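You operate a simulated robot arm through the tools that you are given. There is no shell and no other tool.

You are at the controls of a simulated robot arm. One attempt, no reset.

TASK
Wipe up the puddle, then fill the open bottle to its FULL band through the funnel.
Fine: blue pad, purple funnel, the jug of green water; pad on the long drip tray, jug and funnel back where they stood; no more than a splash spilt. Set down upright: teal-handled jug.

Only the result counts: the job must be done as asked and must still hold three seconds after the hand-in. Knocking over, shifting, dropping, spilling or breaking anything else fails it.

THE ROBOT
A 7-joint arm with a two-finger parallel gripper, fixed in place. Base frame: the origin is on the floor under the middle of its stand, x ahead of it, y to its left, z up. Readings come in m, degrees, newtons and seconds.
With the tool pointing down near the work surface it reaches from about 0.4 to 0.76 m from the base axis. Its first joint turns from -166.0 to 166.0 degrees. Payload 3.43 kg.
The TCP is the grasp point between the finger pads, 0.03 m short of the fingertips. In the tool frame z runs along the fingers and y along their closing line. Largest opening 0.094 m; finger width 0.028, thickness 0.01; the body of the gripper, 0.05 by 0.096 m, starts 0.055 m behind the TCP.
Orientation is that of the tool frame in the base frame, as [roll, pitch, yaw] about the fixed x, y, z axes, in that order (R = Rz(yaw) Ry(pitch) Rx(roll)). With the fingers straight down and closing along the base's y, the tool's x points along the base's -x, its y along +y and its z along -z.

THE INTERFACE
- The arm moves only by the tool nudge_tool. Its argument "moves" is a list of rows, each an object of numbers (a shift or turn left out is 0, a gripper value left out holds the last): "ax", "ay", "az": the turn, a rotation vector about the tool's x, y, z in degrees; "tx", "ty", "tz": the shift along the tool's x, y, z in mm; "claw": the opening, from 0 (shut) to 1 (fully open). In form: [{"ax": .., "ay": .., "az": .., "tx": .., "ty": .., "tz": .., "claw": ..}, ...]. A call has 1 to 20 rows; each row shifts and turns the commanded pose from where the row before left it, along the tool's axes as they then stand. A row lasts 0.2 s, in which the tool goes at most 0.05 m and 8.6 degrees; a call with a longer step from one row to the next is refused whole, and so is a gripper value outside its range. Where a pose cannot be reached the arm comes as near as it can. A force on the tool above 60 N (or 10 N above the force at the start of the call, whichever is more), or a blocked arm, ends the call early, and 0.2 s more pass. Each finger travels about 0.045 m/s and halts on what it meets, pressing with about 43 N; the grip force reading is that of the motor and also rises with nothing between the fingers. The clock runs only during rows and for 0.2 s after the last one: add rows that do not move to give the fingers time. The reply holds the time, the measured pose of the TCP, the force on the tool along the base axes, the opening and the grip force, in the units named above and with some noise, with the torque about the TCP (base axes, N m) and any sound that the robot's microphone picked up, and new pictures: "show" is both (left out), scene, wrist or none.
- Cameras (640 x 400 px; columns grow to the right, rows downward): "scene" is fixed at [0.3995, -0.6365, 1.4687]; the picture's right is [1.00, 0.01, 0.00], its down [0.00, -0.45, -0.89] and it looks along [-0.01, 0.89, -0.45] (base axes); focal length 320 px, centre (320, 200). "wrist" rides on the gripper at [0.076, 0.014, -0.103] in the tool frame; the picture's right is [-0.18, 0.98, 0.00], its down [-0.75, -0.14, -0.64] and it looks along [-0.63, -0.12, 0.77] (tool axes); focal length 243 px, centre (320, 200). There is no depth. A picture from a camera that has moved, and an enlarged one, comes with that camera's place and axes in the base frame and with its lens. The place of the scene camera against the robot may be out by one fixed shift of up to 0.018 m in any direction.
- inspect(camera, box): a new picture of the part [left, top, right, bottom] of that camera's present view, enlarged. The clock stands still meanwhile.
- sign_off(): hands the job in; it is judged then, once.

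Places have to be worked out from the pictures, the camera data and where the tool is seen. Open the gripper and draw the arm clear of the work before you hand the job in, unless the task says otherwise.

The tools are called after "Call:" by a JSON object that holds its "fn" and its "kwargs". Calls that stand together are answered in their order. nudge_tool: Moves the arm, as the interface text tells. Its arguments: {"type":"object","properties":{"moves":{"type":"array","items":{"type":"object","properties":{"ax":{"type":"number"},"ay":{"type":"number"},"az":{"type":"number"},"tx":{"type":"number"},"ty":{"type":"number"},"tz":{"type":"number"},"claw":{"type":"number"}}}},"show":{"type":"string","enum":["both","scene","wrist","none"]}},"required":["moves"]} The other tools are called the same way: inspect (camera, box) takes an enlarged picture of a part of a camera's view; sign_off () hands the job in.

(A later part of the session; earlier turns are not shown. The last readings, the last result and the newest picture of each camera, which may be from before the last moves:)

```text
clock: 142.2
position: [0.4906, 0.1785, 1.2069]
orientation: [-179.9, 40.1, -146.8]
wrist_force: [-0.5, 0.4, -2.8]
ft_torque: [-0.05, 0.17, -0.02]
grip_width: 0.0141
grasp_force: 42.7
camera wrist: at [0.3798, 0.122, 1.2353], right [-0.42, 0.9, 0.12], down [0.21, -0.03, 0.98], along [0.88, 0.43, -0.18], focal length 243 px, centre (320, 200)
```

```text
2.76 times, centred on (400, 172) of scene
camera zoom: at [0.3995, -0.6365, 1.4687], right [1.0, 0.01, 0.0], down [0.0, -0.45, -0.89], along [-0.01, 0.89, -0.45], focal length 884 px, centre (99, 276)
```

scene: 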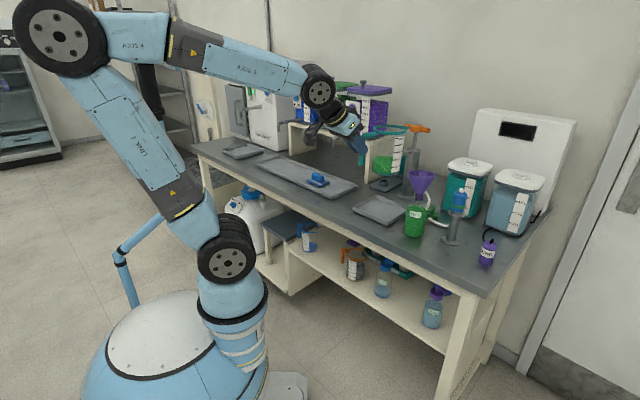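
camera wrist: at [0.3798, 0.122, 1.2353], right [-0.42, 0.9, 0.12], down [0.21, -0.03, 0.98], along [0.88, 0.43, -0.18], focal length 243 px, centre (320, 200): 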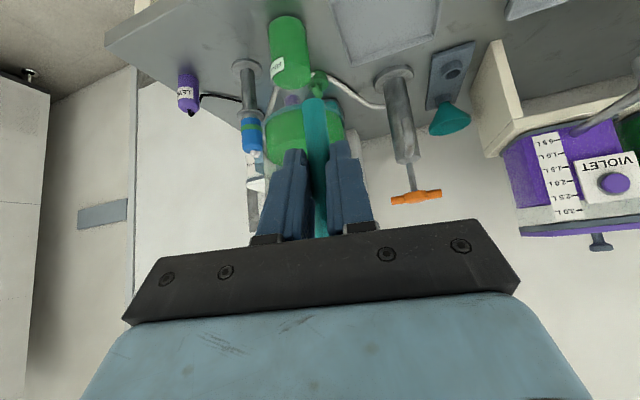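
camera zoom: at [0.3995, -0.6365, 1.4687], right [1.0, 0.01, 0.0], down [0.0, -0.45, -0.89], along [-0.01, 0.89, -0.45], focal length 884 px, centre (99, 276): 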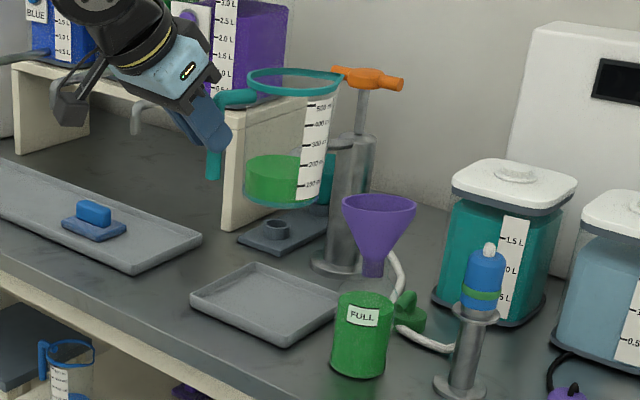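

Bottle is at FULL, jug upright with the rest. I retrace the sweep back to the left with the jug, checking tracking.

Call:
{"fn": "nudge_tool", "kwargs": {"moves": [{"ax": -1.11, "az": -1.32, "tx": 2.8, "ty": 27.7, "tz": 13.6}, {"ax": -1.11, "az": -1.32, "tx": 3.3, "ty": 27.8, "tz": 13.1}, {"ax": -1.11, "az": -1.32, "tx": 3.7, "ty": 27.9, "tz": 12.7}, {"ax": -1.11, "az": -1.32, "tx": 4.2, "ty": 28, "tz": 12.3}, {"ax": -1.11, "az": -1.32, "tx": 4.7, "ty": 28.1, "tz": 11.9}, {"ax": -1.11, "az": -1.32, "tx": 5.3, "ty": 28.2, "tz": 11.4}, {"tz": 0}], "show": "none"}}

Call:
{"fn": "nudge_tool", "kwargs": {"moves": [{"ax": -1.11, "az": -1.32, "tx": 3.1, "ty": 28.2, "tz": 7.8}, {"ax": -1.11, "az": -1.32, "tx": 3.5, "ty": 28.3, "tz": 7.5}, {"ax": -1.11, "az": -1.32, "tx": 4.1, "ty": 28.3, "tz": 6.9}, {"ax": -1.11, "az": -1.32, "tx": 4.6, "ty": 28.3, "tz": 6.6}, {"ax": -1.11, "az": -1.32, "tx": 5.1, "ty": 28.3, "tz": 6.2}, {"ax": -1.11, "az": -1.32, "tx": 5.6, "ty": 28.3, "tz": 5.7}, {"tz": 0}], "show": "scene"}}

```text
clock: 143.8
position: [0.4131, 0.3302, 1.1337]
orientation: [-179.8, 40.1, -136.5]
wrist_force: [-0.2, -0.5, -2.0]
ft_torque: [-0.09, 0.14, 0.0]
grip_width: 0.0139
grasp_force: 42.1
```

```text
clock: 145.4
position: [0.2905, 0.4463, 1.0868]
orientation: [-179.9, 40.2, -126.1]
wrist_force: [0.4, -0.3, -2.8]
ft_torque: [-0.13, 0.1, -0.02]
grip_width: 0.0138
grasp_force: 43.2
```

scene: 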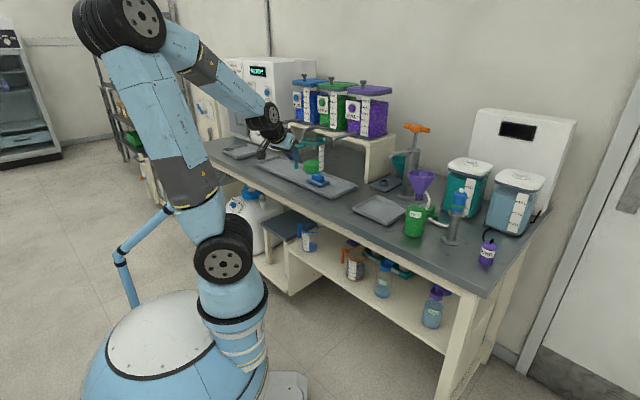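

Tracking, but the shoulder is starting to lag, so I extend outward a bit and lower before sweeping the rest of the way left.

Call:
{"fn": "nudge_tool", "kwargs": {"moves": [{"tx": -4, "ty": 0.9, "tz": 18}, {"tx": -4, "ty": 0.9, "tz": 18}, {"tx": -4, "ty": 0.9, "tz": 18}, {"tx": -4, "ty": 0.9, "tz": 18}, {"tz": 0}], "show": "none"}}

```text
clock: 146.6
position: [0.3236, 0.4964, 1.0394]
orientation: [-180.0, 40.1, -126.1]
wrist_force: [-0.1, 0.7, -2.0]
ft_torque: [-0.12, 0.12, 0.02]
grip_width: 0.0142
grasp_force: 42.8
```

Call:
{"fn": "nudge_tool", "kwargs": {"moves": [{"ax": -1.11, "az": -1.32, "tx": -2.7, "ty": 33.8, "tz": 4.2}, {"ax": -1.11, "az": -1.32, "tx": -2.0, "ty": 33.8, "tz": 3.7}, {"ax": -1.11, "az": -1.32, "tx": -1.2, "ty": 33.7, "tz": 3.0}, {"tz": 0}], "show": "none"}}

Call:
{"fn": "nudge_tool", "kwargs": {"moves": [{"ax": -1.11, "az": -1.32, "tx": -0.6, "ty": 33.5, "tz": 2.4}, {"tz": 0}], "show": "scene"}}

```text
clock: 147.6
position: [0.2557, 0.5628, 1.0388]
orientation: [179.5, 40.1, -122.3]
wrist_force: [-0.6, -0.4, -1.9]
ft_torque: [-0.13, 0.1, -0.02]
grip_width: 0.0142
grasp_force: 42.7
```

```text
clock: 148.2
position: [0.2255, 0.5837, 1.0377]
orientation: [179.8, 40.2, -119.9]
wrist_force: [-0.3, -1.1, -2.6]
ft_torque: [-0.15, 0.14, 0.0]
grip_width: 0.0139
grasp_force: 43.0
```

scene: 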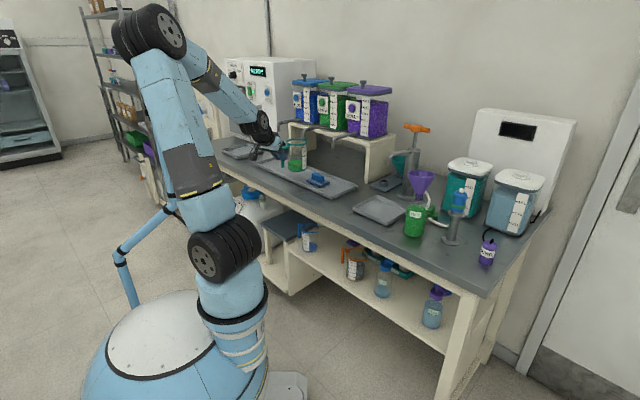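

The shoulder is winding the wrong way again at this short radius, so I won't extend from here. I sweep back right while drawing in and rising, to unwind before approaching along the extended route that worked.

Call:
{"fn": "nudge_tool", "kwargs": {"moves": [{"ax": 1.03, "az": 1.22, "tx": 8.5, "ty": -33.4, "tz": -20.2}, {"ax": 1.03, "az": 1.22, "tx": 9.1, "ty": -32.9, "tz": -20.7}, {"ax": 1.03, "az": 1.22, "tx": 9.7, "ty": -32.4, "tz": -21.2}, {"ax": 1.03, "az": 1.22, "tx": 10.3, "ty": -31.9, "tz": -21.7}, {"tz": 0}], "show": "scene"}}

```text
clock: 149.4
position: [0.288, 0.4453, 1.0771]
orientation: [-179.8, 40.1, -125.6]
wrist_force: [-0.9, 0.3, -1.7]
ft_torque: [-0.12, 0.1, 0.01]
grip_width: 0.0142
grasp_force: 42.5
```

scene: 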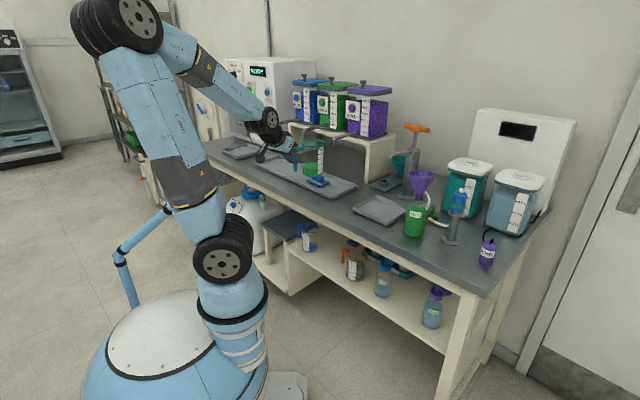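

Call:
{"fn": "nudge_tool", "kwargs": {"moves": [{"ax": 1.146, "az": 1.362, "tx": -6.6, "ty": -27.7, "tz": -7.5}, {"ax": 1.146, "az": 1.362, "tx": -6.2, "ty": -27.7, "tz": -7.8}, {"ax": 1.146, "az": 1.362, "tx": -5.7, "ty": -27.7, "tz": -8.2}, {"ax": 1.146, "az": 1.362, "tx": -5.3, "ty": -27.7, "tz": -8.6}, {"ax": 1.146, "az": 1.362, "tx": -4.8, "ty": -27.7, "tz": -9.0}, {"ax": 1.146, "az": 1.362, "tx": -4.4, "ty": -27.7, "tz": -9.3}, {"ax": 1.146, "az": 1.362, "tx": -3.9, "ty": -27.6, "tz": -9.8}, {"ax": 1.146, "az": 1.362, "tx": -3.5, "ty": -27.6, "tz": -10.1}, {"ax": 1.146, "az": 1.362, "tx": -3.0, "ty": -27.5, "tz": -10.5}, {"ax": 1.146, "az": 1.362, "tx": -2.6, "ty": -27.4, "tz": -10.9}, {"ax": 1.146, "az": 1.362, "tx": -2.1, "ty": -27.3, "tz": -11.3}, {"ax": 1.146, "az": 1.362, "tx": -1.7, "ty": -27.2, "tz": -11.6}, {"tz": 0}], "show": "scene"}}

```text
clock: 152.2
position: [0.4899, 0.1861, 1.1938]
orientation: [-179.8, 40.2, -147.0]
wrist_force: [-0.3, -0.4, -2.8]
ft_torque: [-0.05, 0.15, 0.02]
grip_width: 0.0144
grasp_force: 43.3
```

scene: 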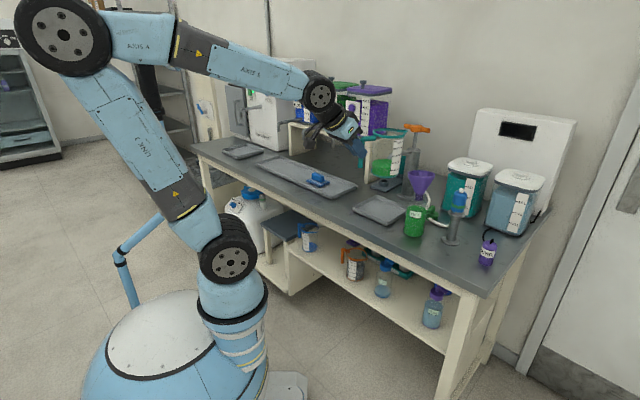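

Unwinding again as expected. I sweep a little further right while rising to z≈1.31, then extend.

Call:
{"fn": "nudge_tool", "kwargs": {"moves": [{"ax": 1.93, "az": 2.295, "tx": -5.3, "ty": -27.1, "tz": -16.5}, {"ax": 1.93, "az": 2.295, "tx": -5.3, "ty": -27.1, "tz": -16.5}, {"ax": 1.93, "az": 2.295, "tx": -5.3, "ty": -27.1, "tz": -16.5}, {"ax": 1.93, "az": 2.295, "tx": -5.3, "ty": -27.1, "tz": -16.5}, {"ax": 1.93, "az": 2.295, "tx": -5.3, "ty": -27.1, "tz": -16.5}, {"ax": 1.93, "az": 2.295, "tx": -5.3, "ty": -27.1, "tz": -16.5}, {"ax": 1.93, "az": 2.295, "tx": -5.3, "ty": -27.1, "tz": -16.5}, {"tz": 0}], "show": "scene"}}

```text
clock: 154.0
position: [0.5251, -0.0049, 1.308]
orientation: [-179.8, 40.3, -167.9]
wrist_force: [0.3, -1.0, -2.0]
ft_torque: [-0.01, 0.14, 0.04]
grip_width: 0.0143
grasp_force: 43.1
```

scene: 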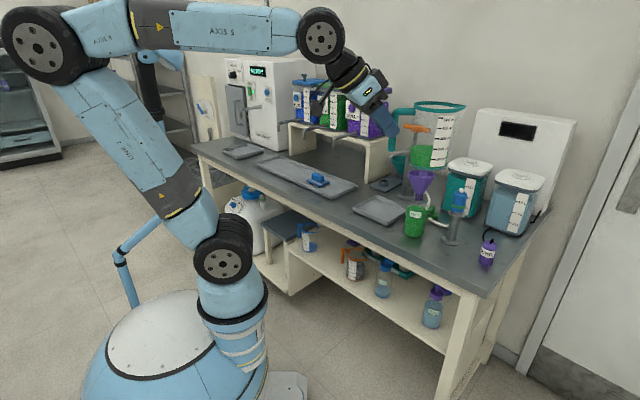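

Posture good. I extend to r≈0.69 at this height and then sweep left with the jug high, in front of the tanks.

Call:
{"fn": "nudge_tool", "kwargs": {"moves": [{"tx": -20.5, "ty": -6, "tz": 17.3}, {"tx": -20.5, "ty": -6, "tz": 17.3}, {"tx": -20.5, "ty": -6, "tz": 17.3}, {"tx": -20.5, "ty": -6, "tz": 17.3}, {"tx": -20.5, "ty": -6, "tz": 17.3}, {"tx": -20.5, "ty": -6, "tz": 17.3}, {"ax": -1.594, "az": -1.885, "tx": -5.6, "ty": 39.5, "tz": 4.7}, {"ax": -1.594, "az": -1.885, "tx": -5.1, "ty": 39.6, "tz": 4.3}, {"ax": -1.594, "az": -1.885, "tx": -4.7, "ty": 39.7, "tz": 3.9}, {"ax": -1.594, "az": -1.885, "tx": -4.2, "ty": 39.8, "tz": 3.5}, {"ax": -1.594, "az": -1.885, "tx": -3.7, "ty": 39.9, "tz": 3.1}, {"ax": -1.594, "az": -1.885, "tx": -3.3, "ty": 40, "tz": 2.8}, {"ax": -1.594, "az": -1.885, "tx": -2.8, "ty": 40.1, "tz": 2.4}, {"ax": -1.594, "az": -1.885, "tx": -2.3, "ty": 40.2, "tz": 1.9}, {"tz": 0}], "show": "scene"}}

```text
clock: 157.2
position: [0.6175, 0.3068, 1.3076]
orientation: [-179.8, 40.1, -148.2]
wrist_force: [1.0, 0.0, -2.5]
ft_torque: [-0.06, 0.15, 0.0]
grip_width: 0.0142
grasp_force: 42.9
```

scene: 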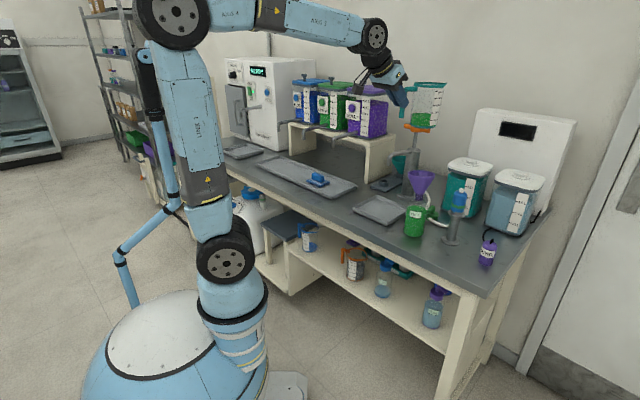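

Natural posture, r=0.69. I continue the left sweep in front of the tanks.

Call:
{"fn": "nudge_tool", "kwargs": {"moves": [{"ax": -1.594, "az": -1.885, "tx": -1.8, "ty": 40.2, "tz": 1.5}, {"ax": -1.594, "az": -1.885, "tx": -1.4, "ty": 40.3, "tz": 1.2}, {"ax": -1.594, "az": -1.885, "tx": -0.8, "ty": 40.3, "tz": 0.7}, {"ax": -1.594, "az": -1.885, "tx": -0.4, "ty": 40.4, "tz": 0.3}, {"ax": -1.594, "az": -1.885, "tx": 0.1, "ty": 40.4, "tz": -0.1}, {"ax": -1.594, "az": -1.885, "tx": 0.6, "ty": 40.4, "tz": -0.5}, {"tz": 0}], "show": "scene"}}

```text
clock: 158.8
position: [0.4727, 0.4965, 1.3085]
orientation: [-179.7, 40.1, -133.2]
wrist_force: [0.8, 0.1, -2.8]
ft_torque: [-0.13, 0.15, 0.03]
grip_width: 0.0141
grasp_force: 43.2
```

scene: 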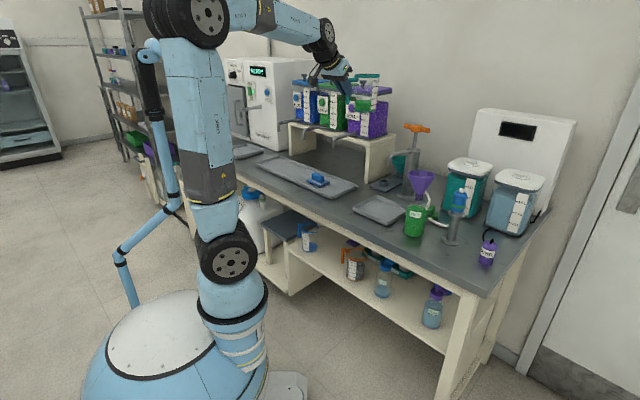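

Call:
{"fn": "nudge_tool", "kwargs": {"moves": [{"ax": -1.594, "az": -1.885, "tx": 1.1, "ty": 40.4, "tz": -0.9}, {"ax": -1.594, "az": -1.885, "tx": 1.5, "ty": 40.4, "tz": -1.3}, {"ax": -1.594, "az": -1.885, "tx": 2.0, "ty": 40.4, "tz": -1.7}, {"ax": -1.594, "az": -1.885, "tx": 2.4, "ty": 40.3, "tz": -2.1}, {"tz": 0}], "show": "scene"}}

```text
clock: 160.0
position: [0.3451, 0.5942, 1.3077]
orientation: [-179.7, 40.1, -123.4]
wrist_force: [-1.0, 0.0, -2.2]
ft_torque: [-0.11, 0.13, -0.01]
grip_width: 0.014
grasp_force: 43.0
```

scene: 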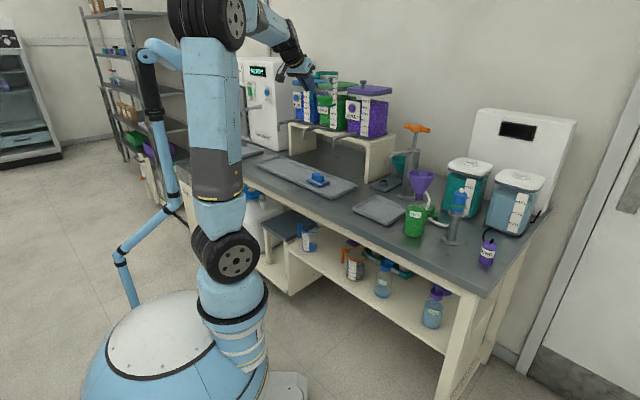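

Good. Four more rows left, then draw in to r≈0.60 before descending in front of the spouts.

Call:
{"fn": "nudge_tool", "kwargs": {"moves": [{"ax": -1.226, "az": -1.451, "tx": 3.0, "ty": 40.3, "tz": -2.5}, {"ax": -1.226, "az": -1.451, "tx": 3.8, "ty": 40.2, "tz": -3.2}, {"ax": -1.226, "az": -1.451, "tx": 4.6, "ty": 40.1, "tz": -3.9}, {"ax": -1.226, "az": -1.451, "tx": 5.3, "ty": 40, "tz": -4.5}, {"tz": 0}], "show": "none"}}

Call:
{"fn": "nudge_tool", "kwargs": {"moves": [{"tx": 16.5, "ty": -3, "tz": -13.8}, {"tx": 16.5, "ty": -3, "tz": -13.8}, {"tx": 16.5, "ty": -3, "tz": -13.8}, {"tx": 16.5, "ty": -3, "tz": -13.8}, {"tz": 0}], "show": "both"}}

```text
clock: 161.2
position: [0.196, 0.6559, 1.3064]
orientation: [-179.8, 40.0, -115.9]
wrist_force: [1.8, 0.4, -1.4]
ft_torque: [-0.13, 0.12, 0.02]
grip_width: 0.0141
grasp_force: 42.9
```

```text
clock: 162.4
position: [0.1674, 0.5733, 1.3055]
orientation: [-179.8, 39.9, -116.0]
wrist_force: [-0.1, 0.7, -2.2]
ft_torque: [-0.15, 0.11, 0.01]
grip_width: 0.0141
grasp_force: 43.3
camera wrist: at [0.1004, 0.468, 1.3344], right [-0.82, 0.56, 0.12], down [0.2, 0.09, 0.98], along [0.53, 0.83, -0.18], focal length 243 px, centre (320, 200)
```

scene: 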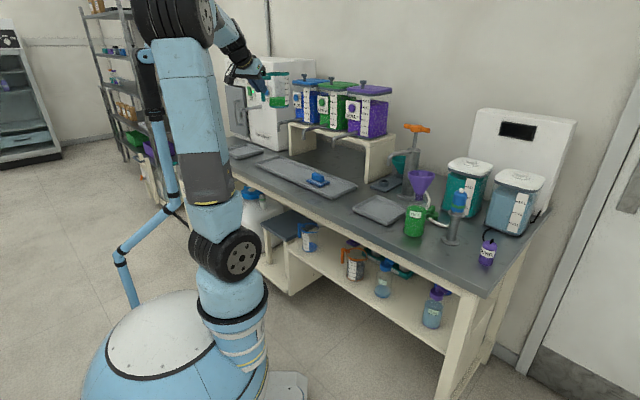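
wrist: 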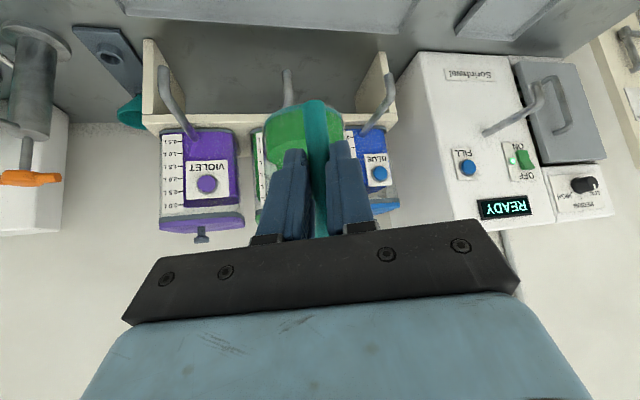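

Clear of the spouts. I descend to z≈1.03 here in two checked stages.

Call:
{"fn": "nudge_tool", "kwargs": {"moves": [{"tx": 20, "tz": 24}, {"tx": 20, "tz": 24}, {"tx": 20, "tz": 24}, {"tx": 20, "tz": 24}, {"tz": 0}], "show": "none"}}

Call:
{"fn": "nudge_tool", "kwargs": {"moves": [{"tx": 20, "tz": 24}, {"tx": 20, "tz": 24}, {"tx": 20, "tz": 24}, {"tx": 20, "tz": 24}, {"tx": 16, "tz": 19}, {"tz": 0}], "show": "both"}}

Call:
{"fn": "inspect", "kwargs": {"camera": "scene", "box": [230, 110, 350, 206]}}

```text
clock: 163.6
position: [0.1688, 0.5752, 1.1805]
orientation: [-179.7, 40.0, -115.8]
wrist_force: [0.8, 0.6, -2.0]
ft_torque: [-0.12, 0.06, 0.02]
grip_width: 0.0142
grasp_force: 42.9
```

```text
clock: 165.0
position: [0.1678, 0.5752, 1.0307]
orientation: [-179.8, 40.0, -115.9]
wrist_force: [0.2, 0.7, -2.4]
ft_torque: [-0.1, 0.11, 0.0]
grip_width: 0.0143
grasp_force: 42.9
camera wrist: at [0.1013, 0.4686, 1.0595], right [-0.82, 0.56, 0.12], down [0.2, 0.09, 0.98], along [0.53, 0.83, -0.18], focal length 243 px, centre (320, 200)
```

scene: 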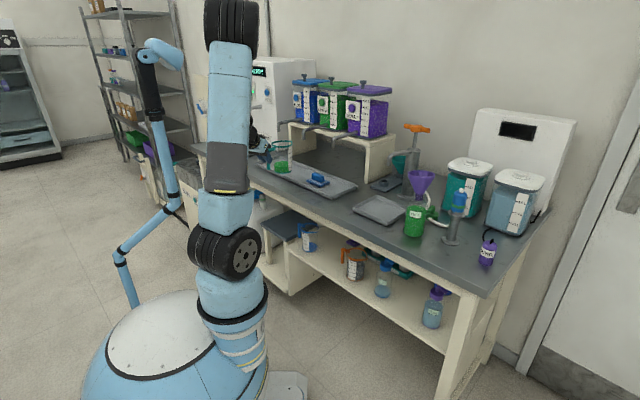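
wrist: 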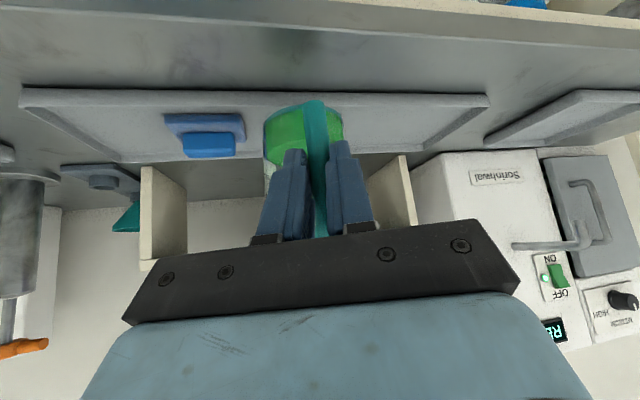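

```text
4.17 times, centred on (290, 158) of scene
camera zoom: at [0.3995, -0.6365, 1.4687], right [1.0, 0.01, 0.0], down [0.0, -0.45, -0.89], along [-0.01, 0.89, -0.45], focal length 1335 px, centre (445, 375)
```

zoom: 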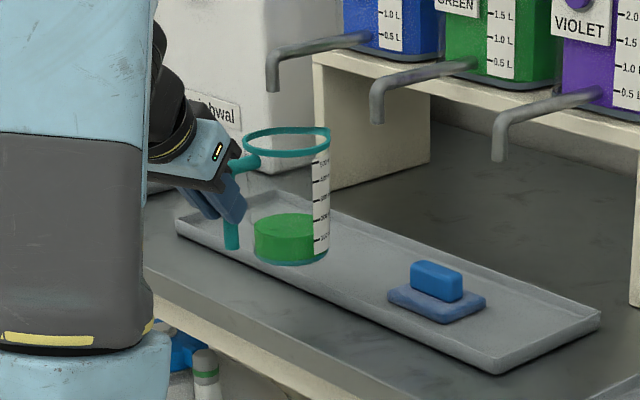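

Everything level and the posture is natural. I move the jug in toward its original spot, below spout height, in checked stages.

Call:
{"fn": "nudge_tool", "kwargs": {"moves": [{"tx": -12, "ty": 7.4, "tz": 10}, {"tx": -16, "ty": 9.9, "tz": 13.4}, {"tx": -16, "ty": 9.9, "tz": 13.4}, {"tz": 0}], "show": "none"}}

Call:
{"fn": "nudge_tool", "kwargs": {"moves": [{"tx": -16, "ty": 9.9, "tz": 13.4}, {"tx": -16, "ty": 9.9, "tz": 13.4}, {"tx": -15, "ty": 9.4, "tz": 13}, {"tz": 0}], "show": "both"}}

Call:
{"fn": "inspect", "kwargs": {"camera": "scene", "box": [230, 110, 350, 206]}}

Call:
{"fn": "inspect", "kwargs": {"camera": "wrist", "box": [200, 40, 480, 240]}}

```text
clock: 166.0
position: [0.1682, 0.6391, 1.0302]
orientation: [-179.8, 40.0, -115.9]
wrist_force: [-0.6, -0.4, -2.5]
ft_torque: [-0.18, 0.09, -0.01]
grip_width: 0.0144
grasp_force: 43.4
```

```text
clock: 167.0
position: [0.1698, 0.7088, 1.0315]
orientation: [-179.8, 40.0, -116.0]
wrist_force: [-0.6, 0.5, -2.7]
ft_torque: [-0.14, 0.13, -0.03]
grip_width: 0.0144
grasp_force: 43.0
camera wrist: at [0.1014, 0.6029, 1.0602], right [-0.82, 0.56, 0.12], down [0.2, 0.09, 0.98], along [0.53, 0.83, -0.18], focal length 243 px, centre (320, 200)
```

scene: 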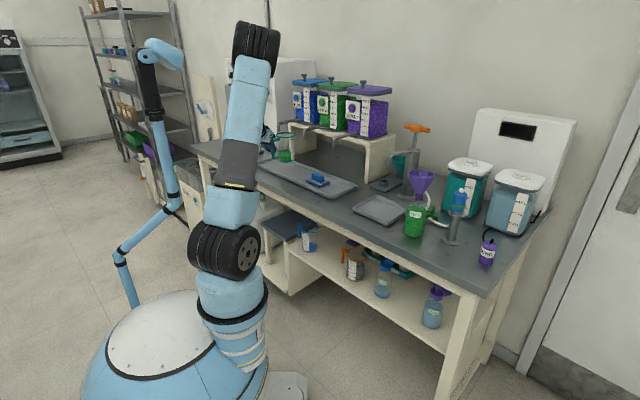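
wrist: 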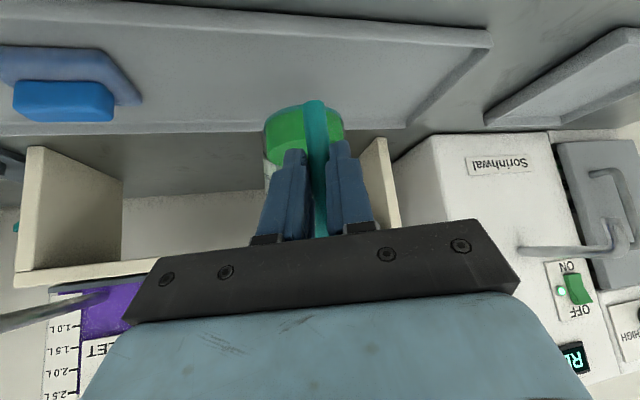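

```text
4.17 times, centred on (290, 158) of scene
camera zoom: at [0.3995, -0.6365, 1.4687], right [1.0, 0.01, 0.0], down [0.0, -0.45, -0.89], along [-0.01, 0.89, -0.45], focal length 1335 px, centre (445, 375)
```

zoom: 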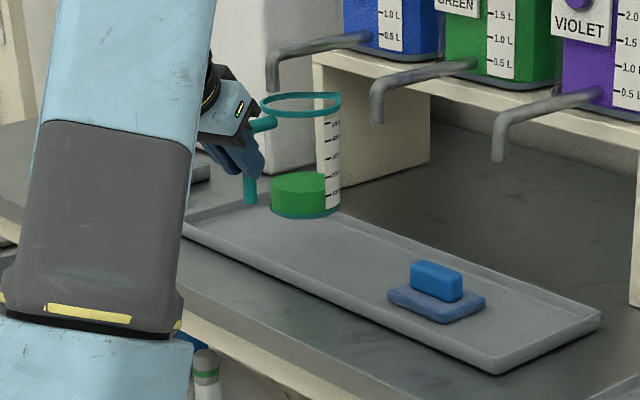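

```text
2.00 times, centred on (340, 140) of wrist
camera zoom: at [0.1014, 0.6029, 1.0602], right [-0.82, 0.56, 0.12], down [0.2, 0.09, 0.98], along [0.53, 0.83, -0.18], focal length 485 px, centre (280, 320)
```

zoom: 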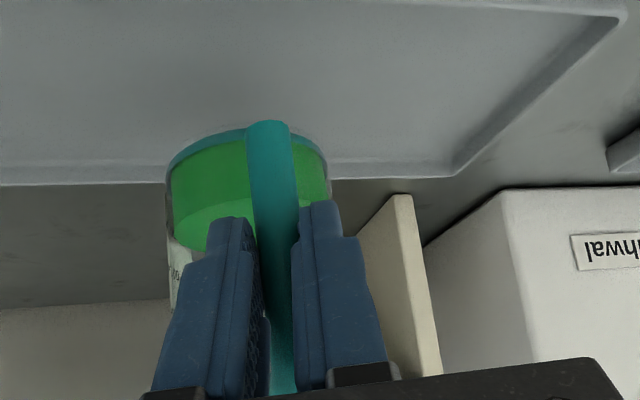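

The jug is over its original spot. I lower 50 mm and then feel for the tray.

Call:
{"fn": "nudge_tool", "kwargs": {"moves": [{"tx": 8, "tz": 9.6}, {"tx": 8, "tz": 9.6}, {"tx": 8, "tz": 9.6}, {"tx": 6, "tz": 7.2}, {"tz": 0}], "show": "none"}}

Call:
{"fn": "inspect", "kwargs": {"camera": "scene", "box": [240, 120, 340, 200]}}

```text
clock: 168.2
position: [0.1692, 0.7075, 0.9851]
orientation: [-179.7, 40.0, -115.8]
wrist_force: [-0.2, 0.3, -1.9]
ft_torque: [-0.12, 0.11, 0.0]
grip_width: 0.0142
grasp_force: 43.3
```

```text
5.00 times, centred on (290, 160) of scene
camera zoom: at [0.3995, -0.6365, 1.4687], right [1.0, 0.01, 0.0], down [0.0, -0.45, -0.89], along [-0.01, 0.89, -0.45], focal length 1602 px, centre (470, 400)
```

zoom: 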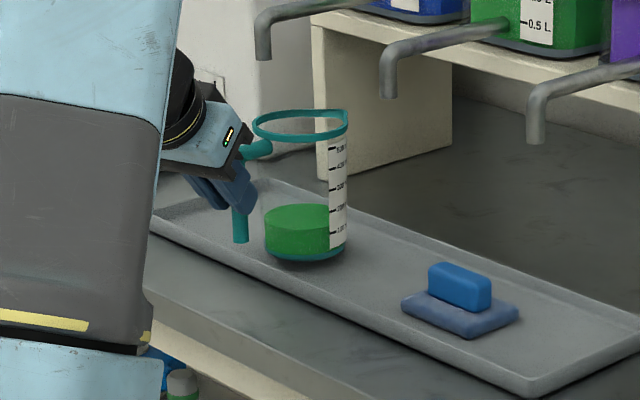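

That matches the jug's original position in the picture. I lower the last centimetre with force checks.

Call:
{"fn": "nudge_tool", "kwargs": {"moves": [{"tx": 1.6, "tz": 1.9}, {"tx": 1.6, "tz": 1.9}, {"tx": 1.6, "tz": 1.9}, {"tz": 0}], "show": "none"}}

Call:
{"fn": "nudge_tool", "kwargs": {"moves": [{"tx": 0.65, "tz": 0.77}, {"tz": 0}], "show": "none"}}

```text
clock: 169.2
position: [0.1699, 0.7075, 0.9774]
orientation: [-179.8, 39.9, -115.9]
wrist_force: [-0.8, -0.9, -2.1]
ft_torque: [-0.15, 0.07, 0.03]
grip_width: 0.0143
grasp_force: 42.9
```

```text
clock: 169.8
position: [0.1701, 0.7065, 0.9738]
orientation: [-179.8, 40.1, -115.8]
wrist_force: [-0.8, -0.7, 4.3]
ft_torque: [0.64, -0.34, 0.01]
grip_width: 0.0141
grasp_force: 42.5
```

The base touches the tray. I open the gripper moderately and back out along the tool axis.

Call:
{"fn": "nudge_tool", "kwargs": {"moves": [{"claw": 0.3}, {"claw": 0.5}, {"claw": 0.65}, {"claw": 0.65}, {"tz": 0}], "show": "both"}}

Call:
{"fn": "inspect", "kwargs": {"camera": "scene", "box": [240, 120, 340, 200]}}

Call:
{"fn": "inspect", "kwargs": {"camera": "wrist", "box": [200, 40, 480, 240]}}

```text
clock: 171.0
position: [0.1685, 0.7064, 0.9754]
orientation: [-179.8, 40.1, -115.9]
wrist_force: [0.1, 0.1, -0.3]
ft_torque: [0.03, -0.01, 0.0]
grip_width: 0.0609
grasp_force: 0.0
camera wrist: at [0.1032, 0.6014, 1.0042], right [-0.82, 0.56, 0.12], down [0.2, 0.09, 0.98], along [0.53, 0.83, -0.18], focal length 243 px, centre (320, 200)
```

scene: 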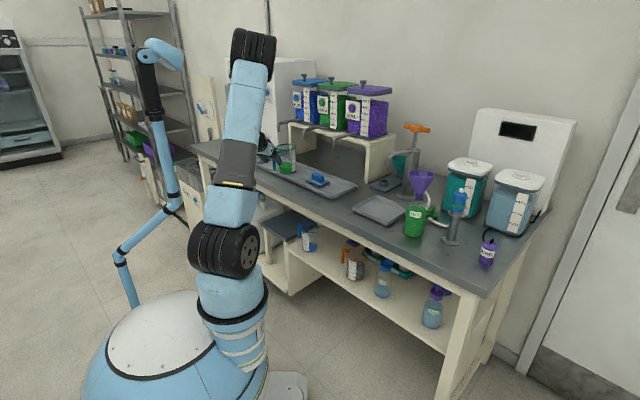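
wrist: 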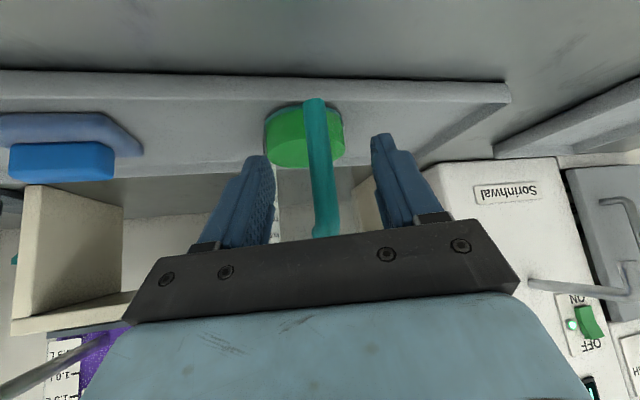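

```text
5.00 times, centred on (290, 160) of scene
camera zoom: at [0.3995, -0.6365, 1.4687], right [1.0, 0.01, 0.0], down [0.0, -0.45, -0.89], along [-0.01, 0.89, -0.45], focal length 1602 px, centre (470, 400)
```

zoom: 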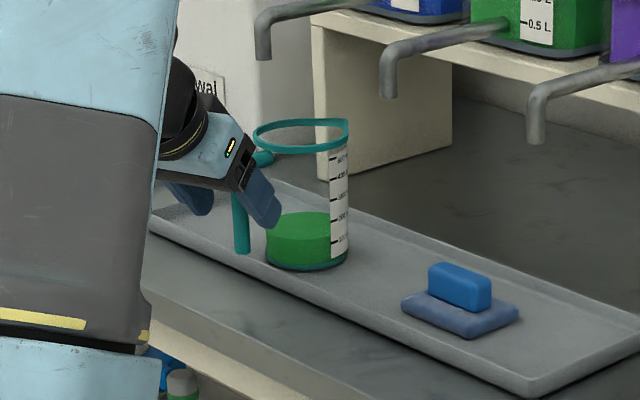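

```text
2.00 times, centred on (340, 140) of wrist
camera zoom: at [0.1032, 0.6014, 1.0042], right [-0.82, 0.56, 0.12], down [0.2, 0.09, 0.98], along [0.53, 0.83, -0.18], focal length 485 px, centre (280, 320)
```

zoom: 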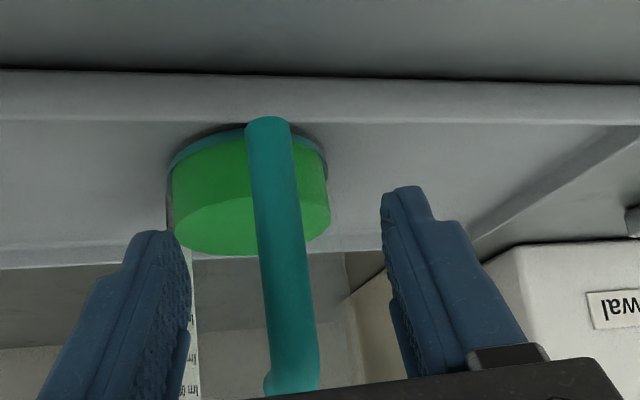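

The jug stands upright where it was. I back out slowly along the tool axis.

Call:
{"fn": "nudge_tool", "kwargs": {"moves": [{"tz": -8}, {"tz": -15}, {"tz": -20}, {"tz": 0}], "show": "none"}}

Call:
{"fn": "nudge_tool", "kwargs": {"moves": [{"tz": -20}, {"tz": -25}, {"tz": -25}, {"tz": 0}], "show": "both"}}

Call:
{"fn": "inspect", "kwargs": {"camera": "scene", "box": [240, 120, 340, 200]}}

```text
clock: 172.0
position: [0.1587, 0.6802, 1.0083]
orientation: [-179.8, 40.0, -115.9]
wrist_force: [-0.2, 0.3, -0.4]
ft_torque: [-0.01, 0.0, -0.02]
grip_width: 0.0613
grasp_force: 0.0
```

```text
clock: 173.0
position: [0.1378, 0.6417, 1.0621]
orientation: [-179.7, 40.1, -115.8]
wrist_force: [-0.2, 0.6, 0.7]
ft_torque: [-0.01, 0.03, 0.0]
grip_width: 0.0613
grasp_force: 0.2
camera wrist: at [0.0721, 0.5355, 1.0911], right [-0.82, 0.56, 0.12], down [0.2, 0.09, 0.98], along [0.53, 0.83, -0.18], focal length 243 px, centre (320, 200)
```

scene: 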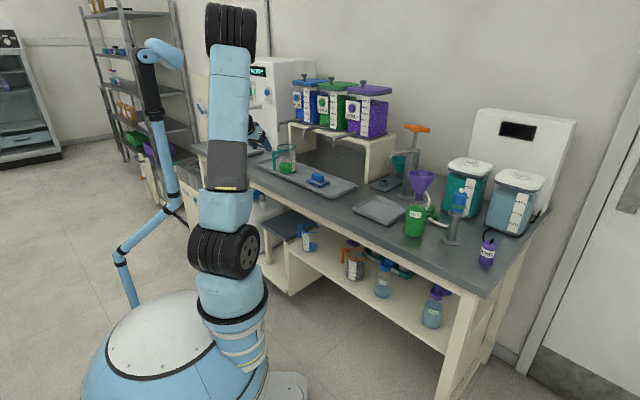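
wrist: 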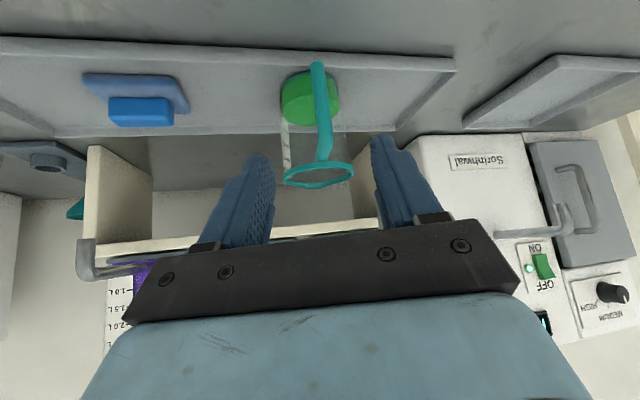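

```text
5.00 times, centred on (290, 160) of scene
camera zoom: at [0.3995, -0.6365, 1.4687], right [1.0, 0.01, 0.0], down [0.0, -0.45, -0.89], along [-0.01, 0.89, -0.45], focal length 1602 px, centre (470, 400)
```

zoom: 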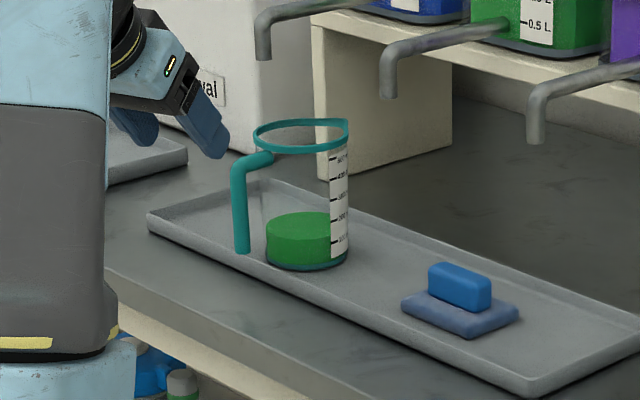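

Jug and pad are fine. I retract upward and sweep back right toward the bottle to collect the funnel.

Call:
{"fn": "nudge_tool", "kwargs": {"moves": [{"tz": -20, "claw": 1}, {"tz": -22}, {"tz": -22}, {"tz": -22}, {"tz": -22}, {"tz": -22}, {"tz": -22}, {"ax": 0.643, "az": 0.766, "tx": -5.7, "ty": -31.7, "tz": 4.8}, {"ax": 0.643, "az": 0.766, "tx": -4.7, "ty": -32, "tz": 4}, {"ax": 0.643, "az": 0.766, "tx": -3.8, "ty": -32.3, "tz": 3.2}, {"ax": 0.643, "az": 0.766, "tx": -2.8, "ty": -32.5, "tz": 2.3}, {"ax": 0.643, "az": 0.766, "tx": -1.8, "ty": -32.6, "tz": 1.5}, {"ax": 0.643, "az": 0.766, "tx": -0.8, "ty": -32.7, "tz": 0.6}, {"ax": 0.643, "az": 0.766, "tx": 0.2, "ty": -32.8, "tz": -0.2}, {"tz": 0}], "show": "scene"}}

```text
clock: 176.2
position: [0.3057, 0.4673, 1.1787]
orientation: [-179.8, 40.0, -123.0]
wrist_force: [-1.0, 0.2, 0.0]
ft_torque: [-0.02, 0.02, -0.01]
grip_width: 0.0943
grasp_force: 0.0
```

scene: 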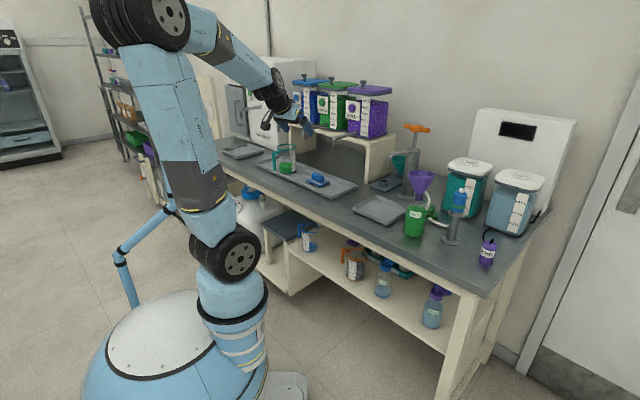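

Call:
{"fn": "nudge_tool", "kwargs": {"moves": [{"ax": 0.643, "az": 0.766, "tx": 1.2, "ty": -32.8, "tz": -1}, {"ax": 0.643, "az": 0.766, "tx": 2.3, "ty": -32.7, "tz": -1.9}, {"ax": 0.643, "az": 0.766, "tx": 3.3, "ty": -32.6, "tz": -2.8}, {"ax": 0.643, "az": 0.766, "tx": 4.3, "ty": -32.5, "tz": -3.6}, {"ax": 0.643, "az": 0.766, "tx": 5.3, "ty": -32.3, "tz": -4.4}, {"ax": 0.643, "az": 0.766, "tx": 6.3, "ty": -32, "tz": -5.3}, {"ax": 0.643, "az": 0.766, "tx": 7.2, "ty": -31.7, "tz": -6}, {"ax": 0.643, "az": 0.766, "tx": 8.2, "ty": -31.3, "tz": -6.9}, {"ax": 0.643, "az": 0.766, "tx": 9.2, "ty": -30.9, "tz": -7.7}, {"ax": 0.643, "az": 0.766, "tx": 10.1, "ty": -30.4, "tz": -8.5}, {"ax": 0.643, "az": 0.766, "tx": 11, "ty": -29.9, "tz": -9.3}, {"ax": 0.643, "az": 0.766, "tx": 11.9, "ty": -29.3, "tz": -10}, {"ay": -5}, {"tz": 0}], "show": "both"}}

```text
clock: 179.2
position: [0.5346, 0.1517, 1.1796]
orientation: [180.0, 45.1, -135.0]
wrist_force: [0.0, -0.1, 0.6]
ft_torque: [-0.03, 0.01, 0.01]
grip_width: 0.094
grasp_force: 0.1
camera wrist: at [0.4359, 0.0729, 1.1974], right [-0.6, 0.79, 0.13], down [0.15, -0.05, 0.99], along [0.78, 0.62, -0.09], focal length 243 px, centre (320, 200)
```

scene: 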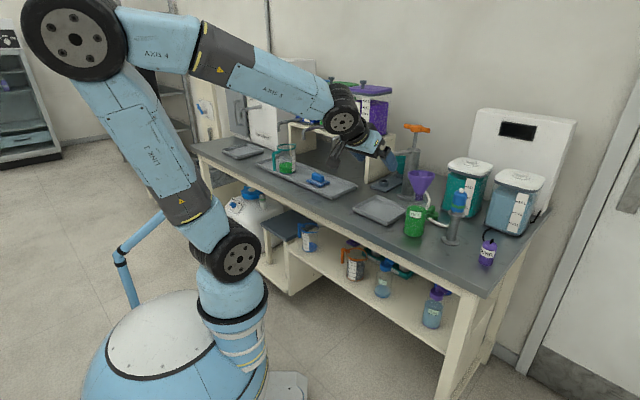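
wrist: 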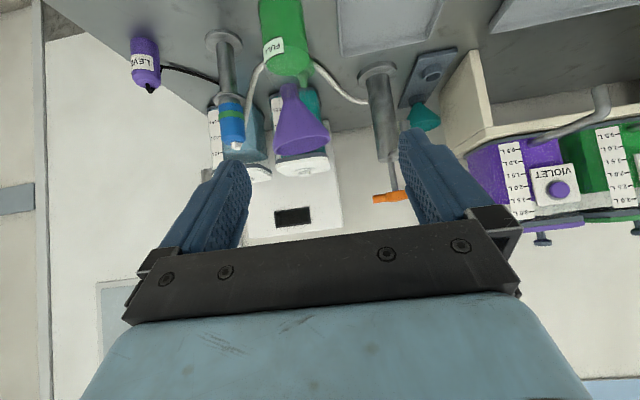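

The arm is in the funnel-gripping orientation. I check the bottle level and funnel pose from this side.

Call:
{"fn": "inspect", "kwargs": {"camera": "wrist", "box": [220, 0, 380, 180]}}

Call:
{"fn": "inspect", "kwargs": {"camera": "wrist", "box": [250, 0, 330, 90]}}

Call:
{"fn": "inspect", "kwargs": {"camera": "scene", "box": [390, 160, 440, 245]}}

```text
2.22 times, centred on (300, 90) of wrist
camera zoom: at [0.4359, 0.0729, 1.1974], right [-0.6, 0.79, 0.13], down [0.15, -0.05, 0.99], along [0.78, 0.62, -0.09], focal length 539 px, centre (364, 444)
```

zoom: 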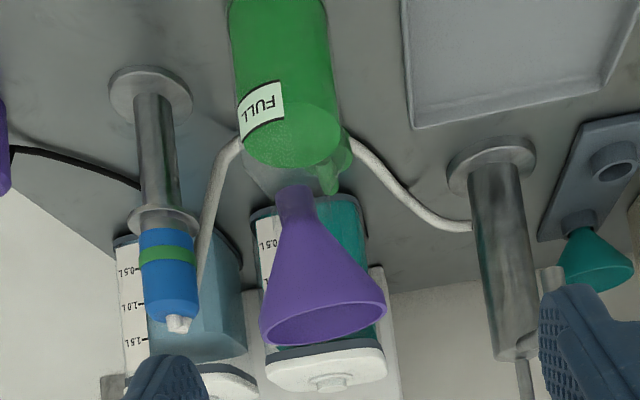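

```text
4.44 times, centred on (290, 45) of wrist
camera zoom: at [0.4359, 0.0729, 1.1974], right [-0.6, 0.79, 0.13], down [0.15, -0.05, 0.99], along [0.78, 0.62, -0.09], focal length 1078 px, centre (453, 889)
```

zoom: 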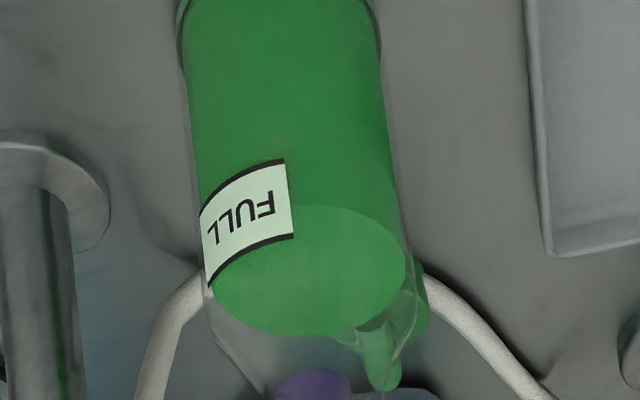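

```text
4.71 times, centred on (415, 202) of scene
camera zoom: at [0.3995, -0.6365, 1.4687], right [1.0, 0.01, 0.0], down [0.0, -0.45, -0.89], along [-0.01, 0.89, -0.45], focal length 1508 px, centre (-127, 188)
```

zoom: 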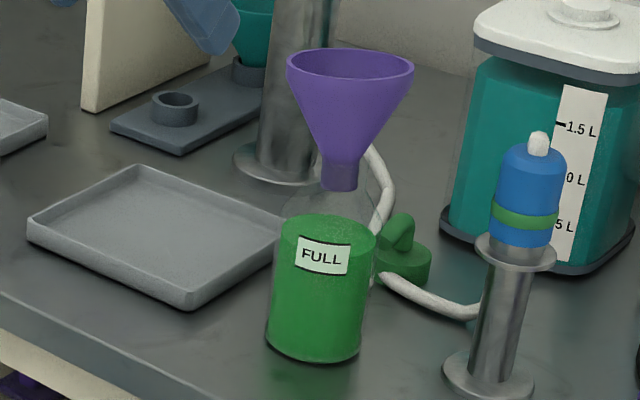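

Liquid sits mid-band from both views. Funnel rim centre is ≈(u 0.3075, n 0.67, z 1.09), leaning slightly left. I move to a pre-grasp 100 mm back from it.

Call:
{"fn": "nudge_tool", "kwargs": {"moves": [{"tx": -16.3, "ty": -9.3, "tz": 19.4}, {"tx": -16.3, "ty": -9.3, "tz": 19.4}, {"tx": -16.3, "ty": -9.3, "tz": 19.4}, {"tx": -16.3, "ty": -9.3, "tz": 19.4}, {"tz": 0}], "show": "wrist"}}

Call:
{"fn": "inspect", "kwargs": {"camera": "wrist", "box": [200, 0, 440, 200]}}

```text
clock: 180.4
position: [0.6305, 0.1969, 1.1685]
orientation: [180.0, 45.2, -135.1]
wrist_force: [0.3, 0.2, 0.3]
ft_torque: [0.04, 0.01, 0.02]
grip_width: 0.0936
grasp_force: 0.2
camera wrist: at [0.5313, 0.1169, 1.1869], right [-0.6, 0.79, 0.13], down [0.15, -0.04, 0.99], along [0.78, 0.62, -0.09], focal length 243 px, centre (320, 200)
```

wrist: 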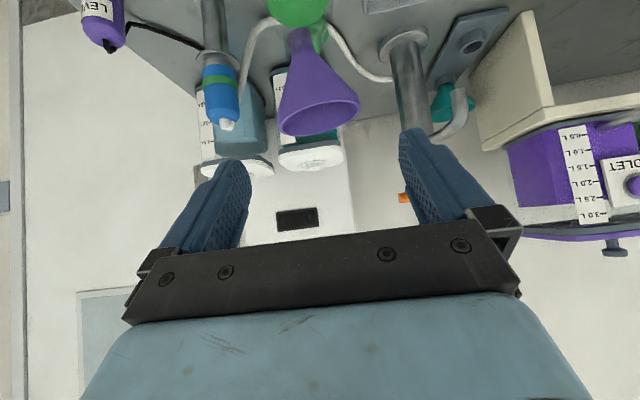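

```text
2.00 times, centred on (320, 100) of wrist
camera zoom: at [0.5313, 0.1169, 1.1869], right [-0.6, 0.79, 0.13], down [0.15, -0.04, 0.99], along [0.78, 0.62, -0.09], focal length 485 px, centre (320, 400)
```

zoom: 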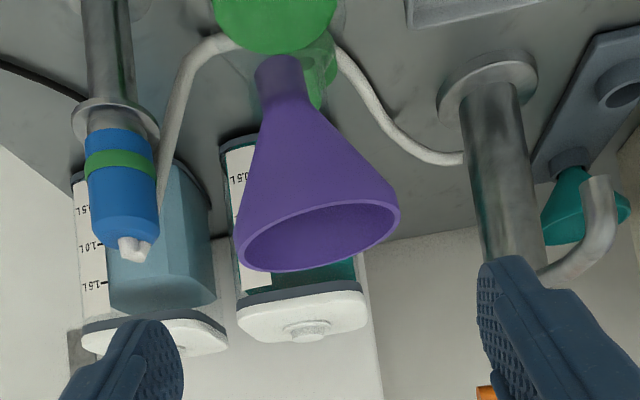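

Call:
{"fn": "nudge_tool", "kwargs": {"moves": [{"tz": 15, "tx": -0.6, "ty": -1.2}, {"tz": 20, "tx": -0.6, "ty": -1.2}, {"tz": 20, "tx": -1}, {"tz": 15, "tx": -1}, {"tz": 0}], "show": "wrist"}}

Call:
{"fn": "inspect", "kwargs": {"camera": "wrist", "box": [200, 40, 440, 240]}}

```text
clock: 181.6
position: [0.6694, 0.2311, 1.1238]
orientation: [-180.0, 45.2, -135.0]
wrist_force: [0.2, -0.3, -0.2]
ft_torque: [-0.02, 0.03, 0.02]
grip_width: 0.0942
grasp_force: 0.1
camera wrist: at [0.5699, 0.1519, 1.1414], right [-0.6, 0.79, 0.13], down [0.15, -0.04, 0.99], along [0.78, 0.62, -0.09], focal length 243 px, centre (320, 200)
```

wrist: 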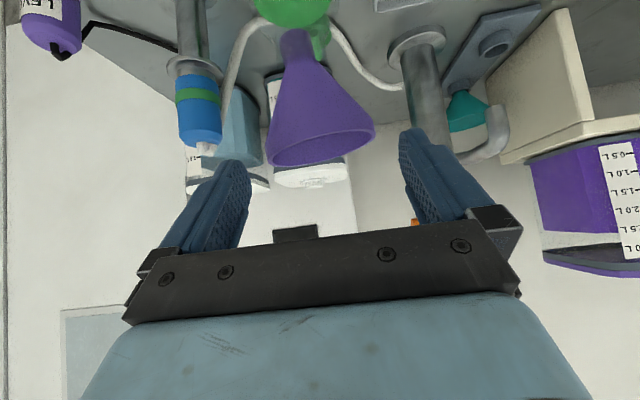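

```text
2.00 times, centred on (320, 140) of wrist
camera zoom: at [0.5699, 0.1519, 1.1414], right [-0.6, 0.79, 0.13], down [0.15, -0.04, 0.99], along [0.78, 0.62, -0.09], focal length 485 px, centre (320, 320)
```

zoom: 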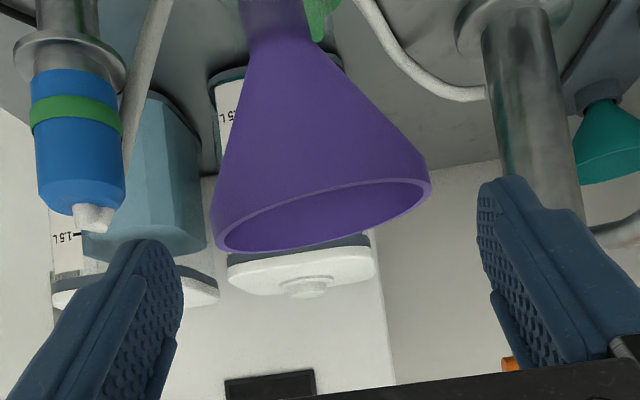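

Rim is centred (u≈0.309). I advance the last 30 mm and close on the rim.

Call:
{"fn": "nudge_tool", "kwargs": {"moves": [{"tz": 15, "tx": 0.7, "ty": 0.5}, {"tz": 15, "tx": 0.7}, {"tz": 0}], "show": "wrist"}}

Call:
{"fn": "inspect", "kwargs": {"camera": "wrist", "box": [200, 40, 440, 240]}}

```text
clock: 182.4
position: [0.6837, 0.2472, 1.1023]
orientation: [179.9, 45.1, -135.0]
wrist_force: [0.3, 0.1, 0.0]
ft_torque: [0.02, -0.01, 0.05]
grip_width: 0.0941
grasp_force: 0.0
camera wrist: at [0.5842, 0.1669, 1.1192], right [-0.6, 0.79, 0.13], down [0.15, -0.04, 0.99], along [0.78, 0.62, -0.09], focal length 243 px, centre (320, 200)
```

wrist: 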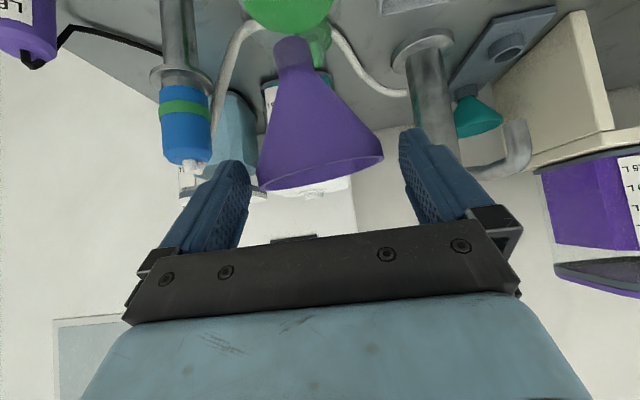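

```text
2.00 times, centred on (320, 140) of wrist
camera zoom: at [0.5842, 0.1669, 1.1192], right [-0.6, 0.79, 0.13], down [0.15, -0.04, 0.99], along [0.78, 0.62, -0.09], focal length 485 px, centre (320, 320)
```

zoom: 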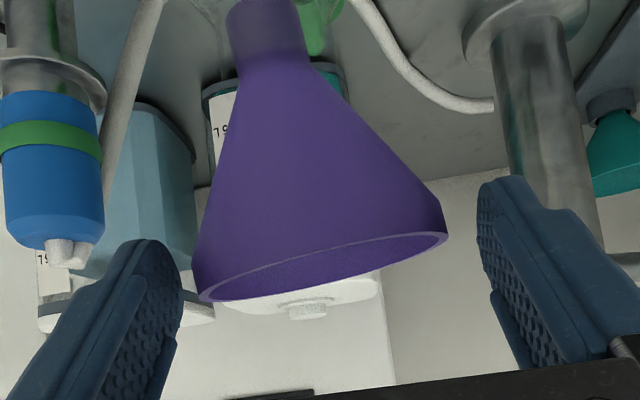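

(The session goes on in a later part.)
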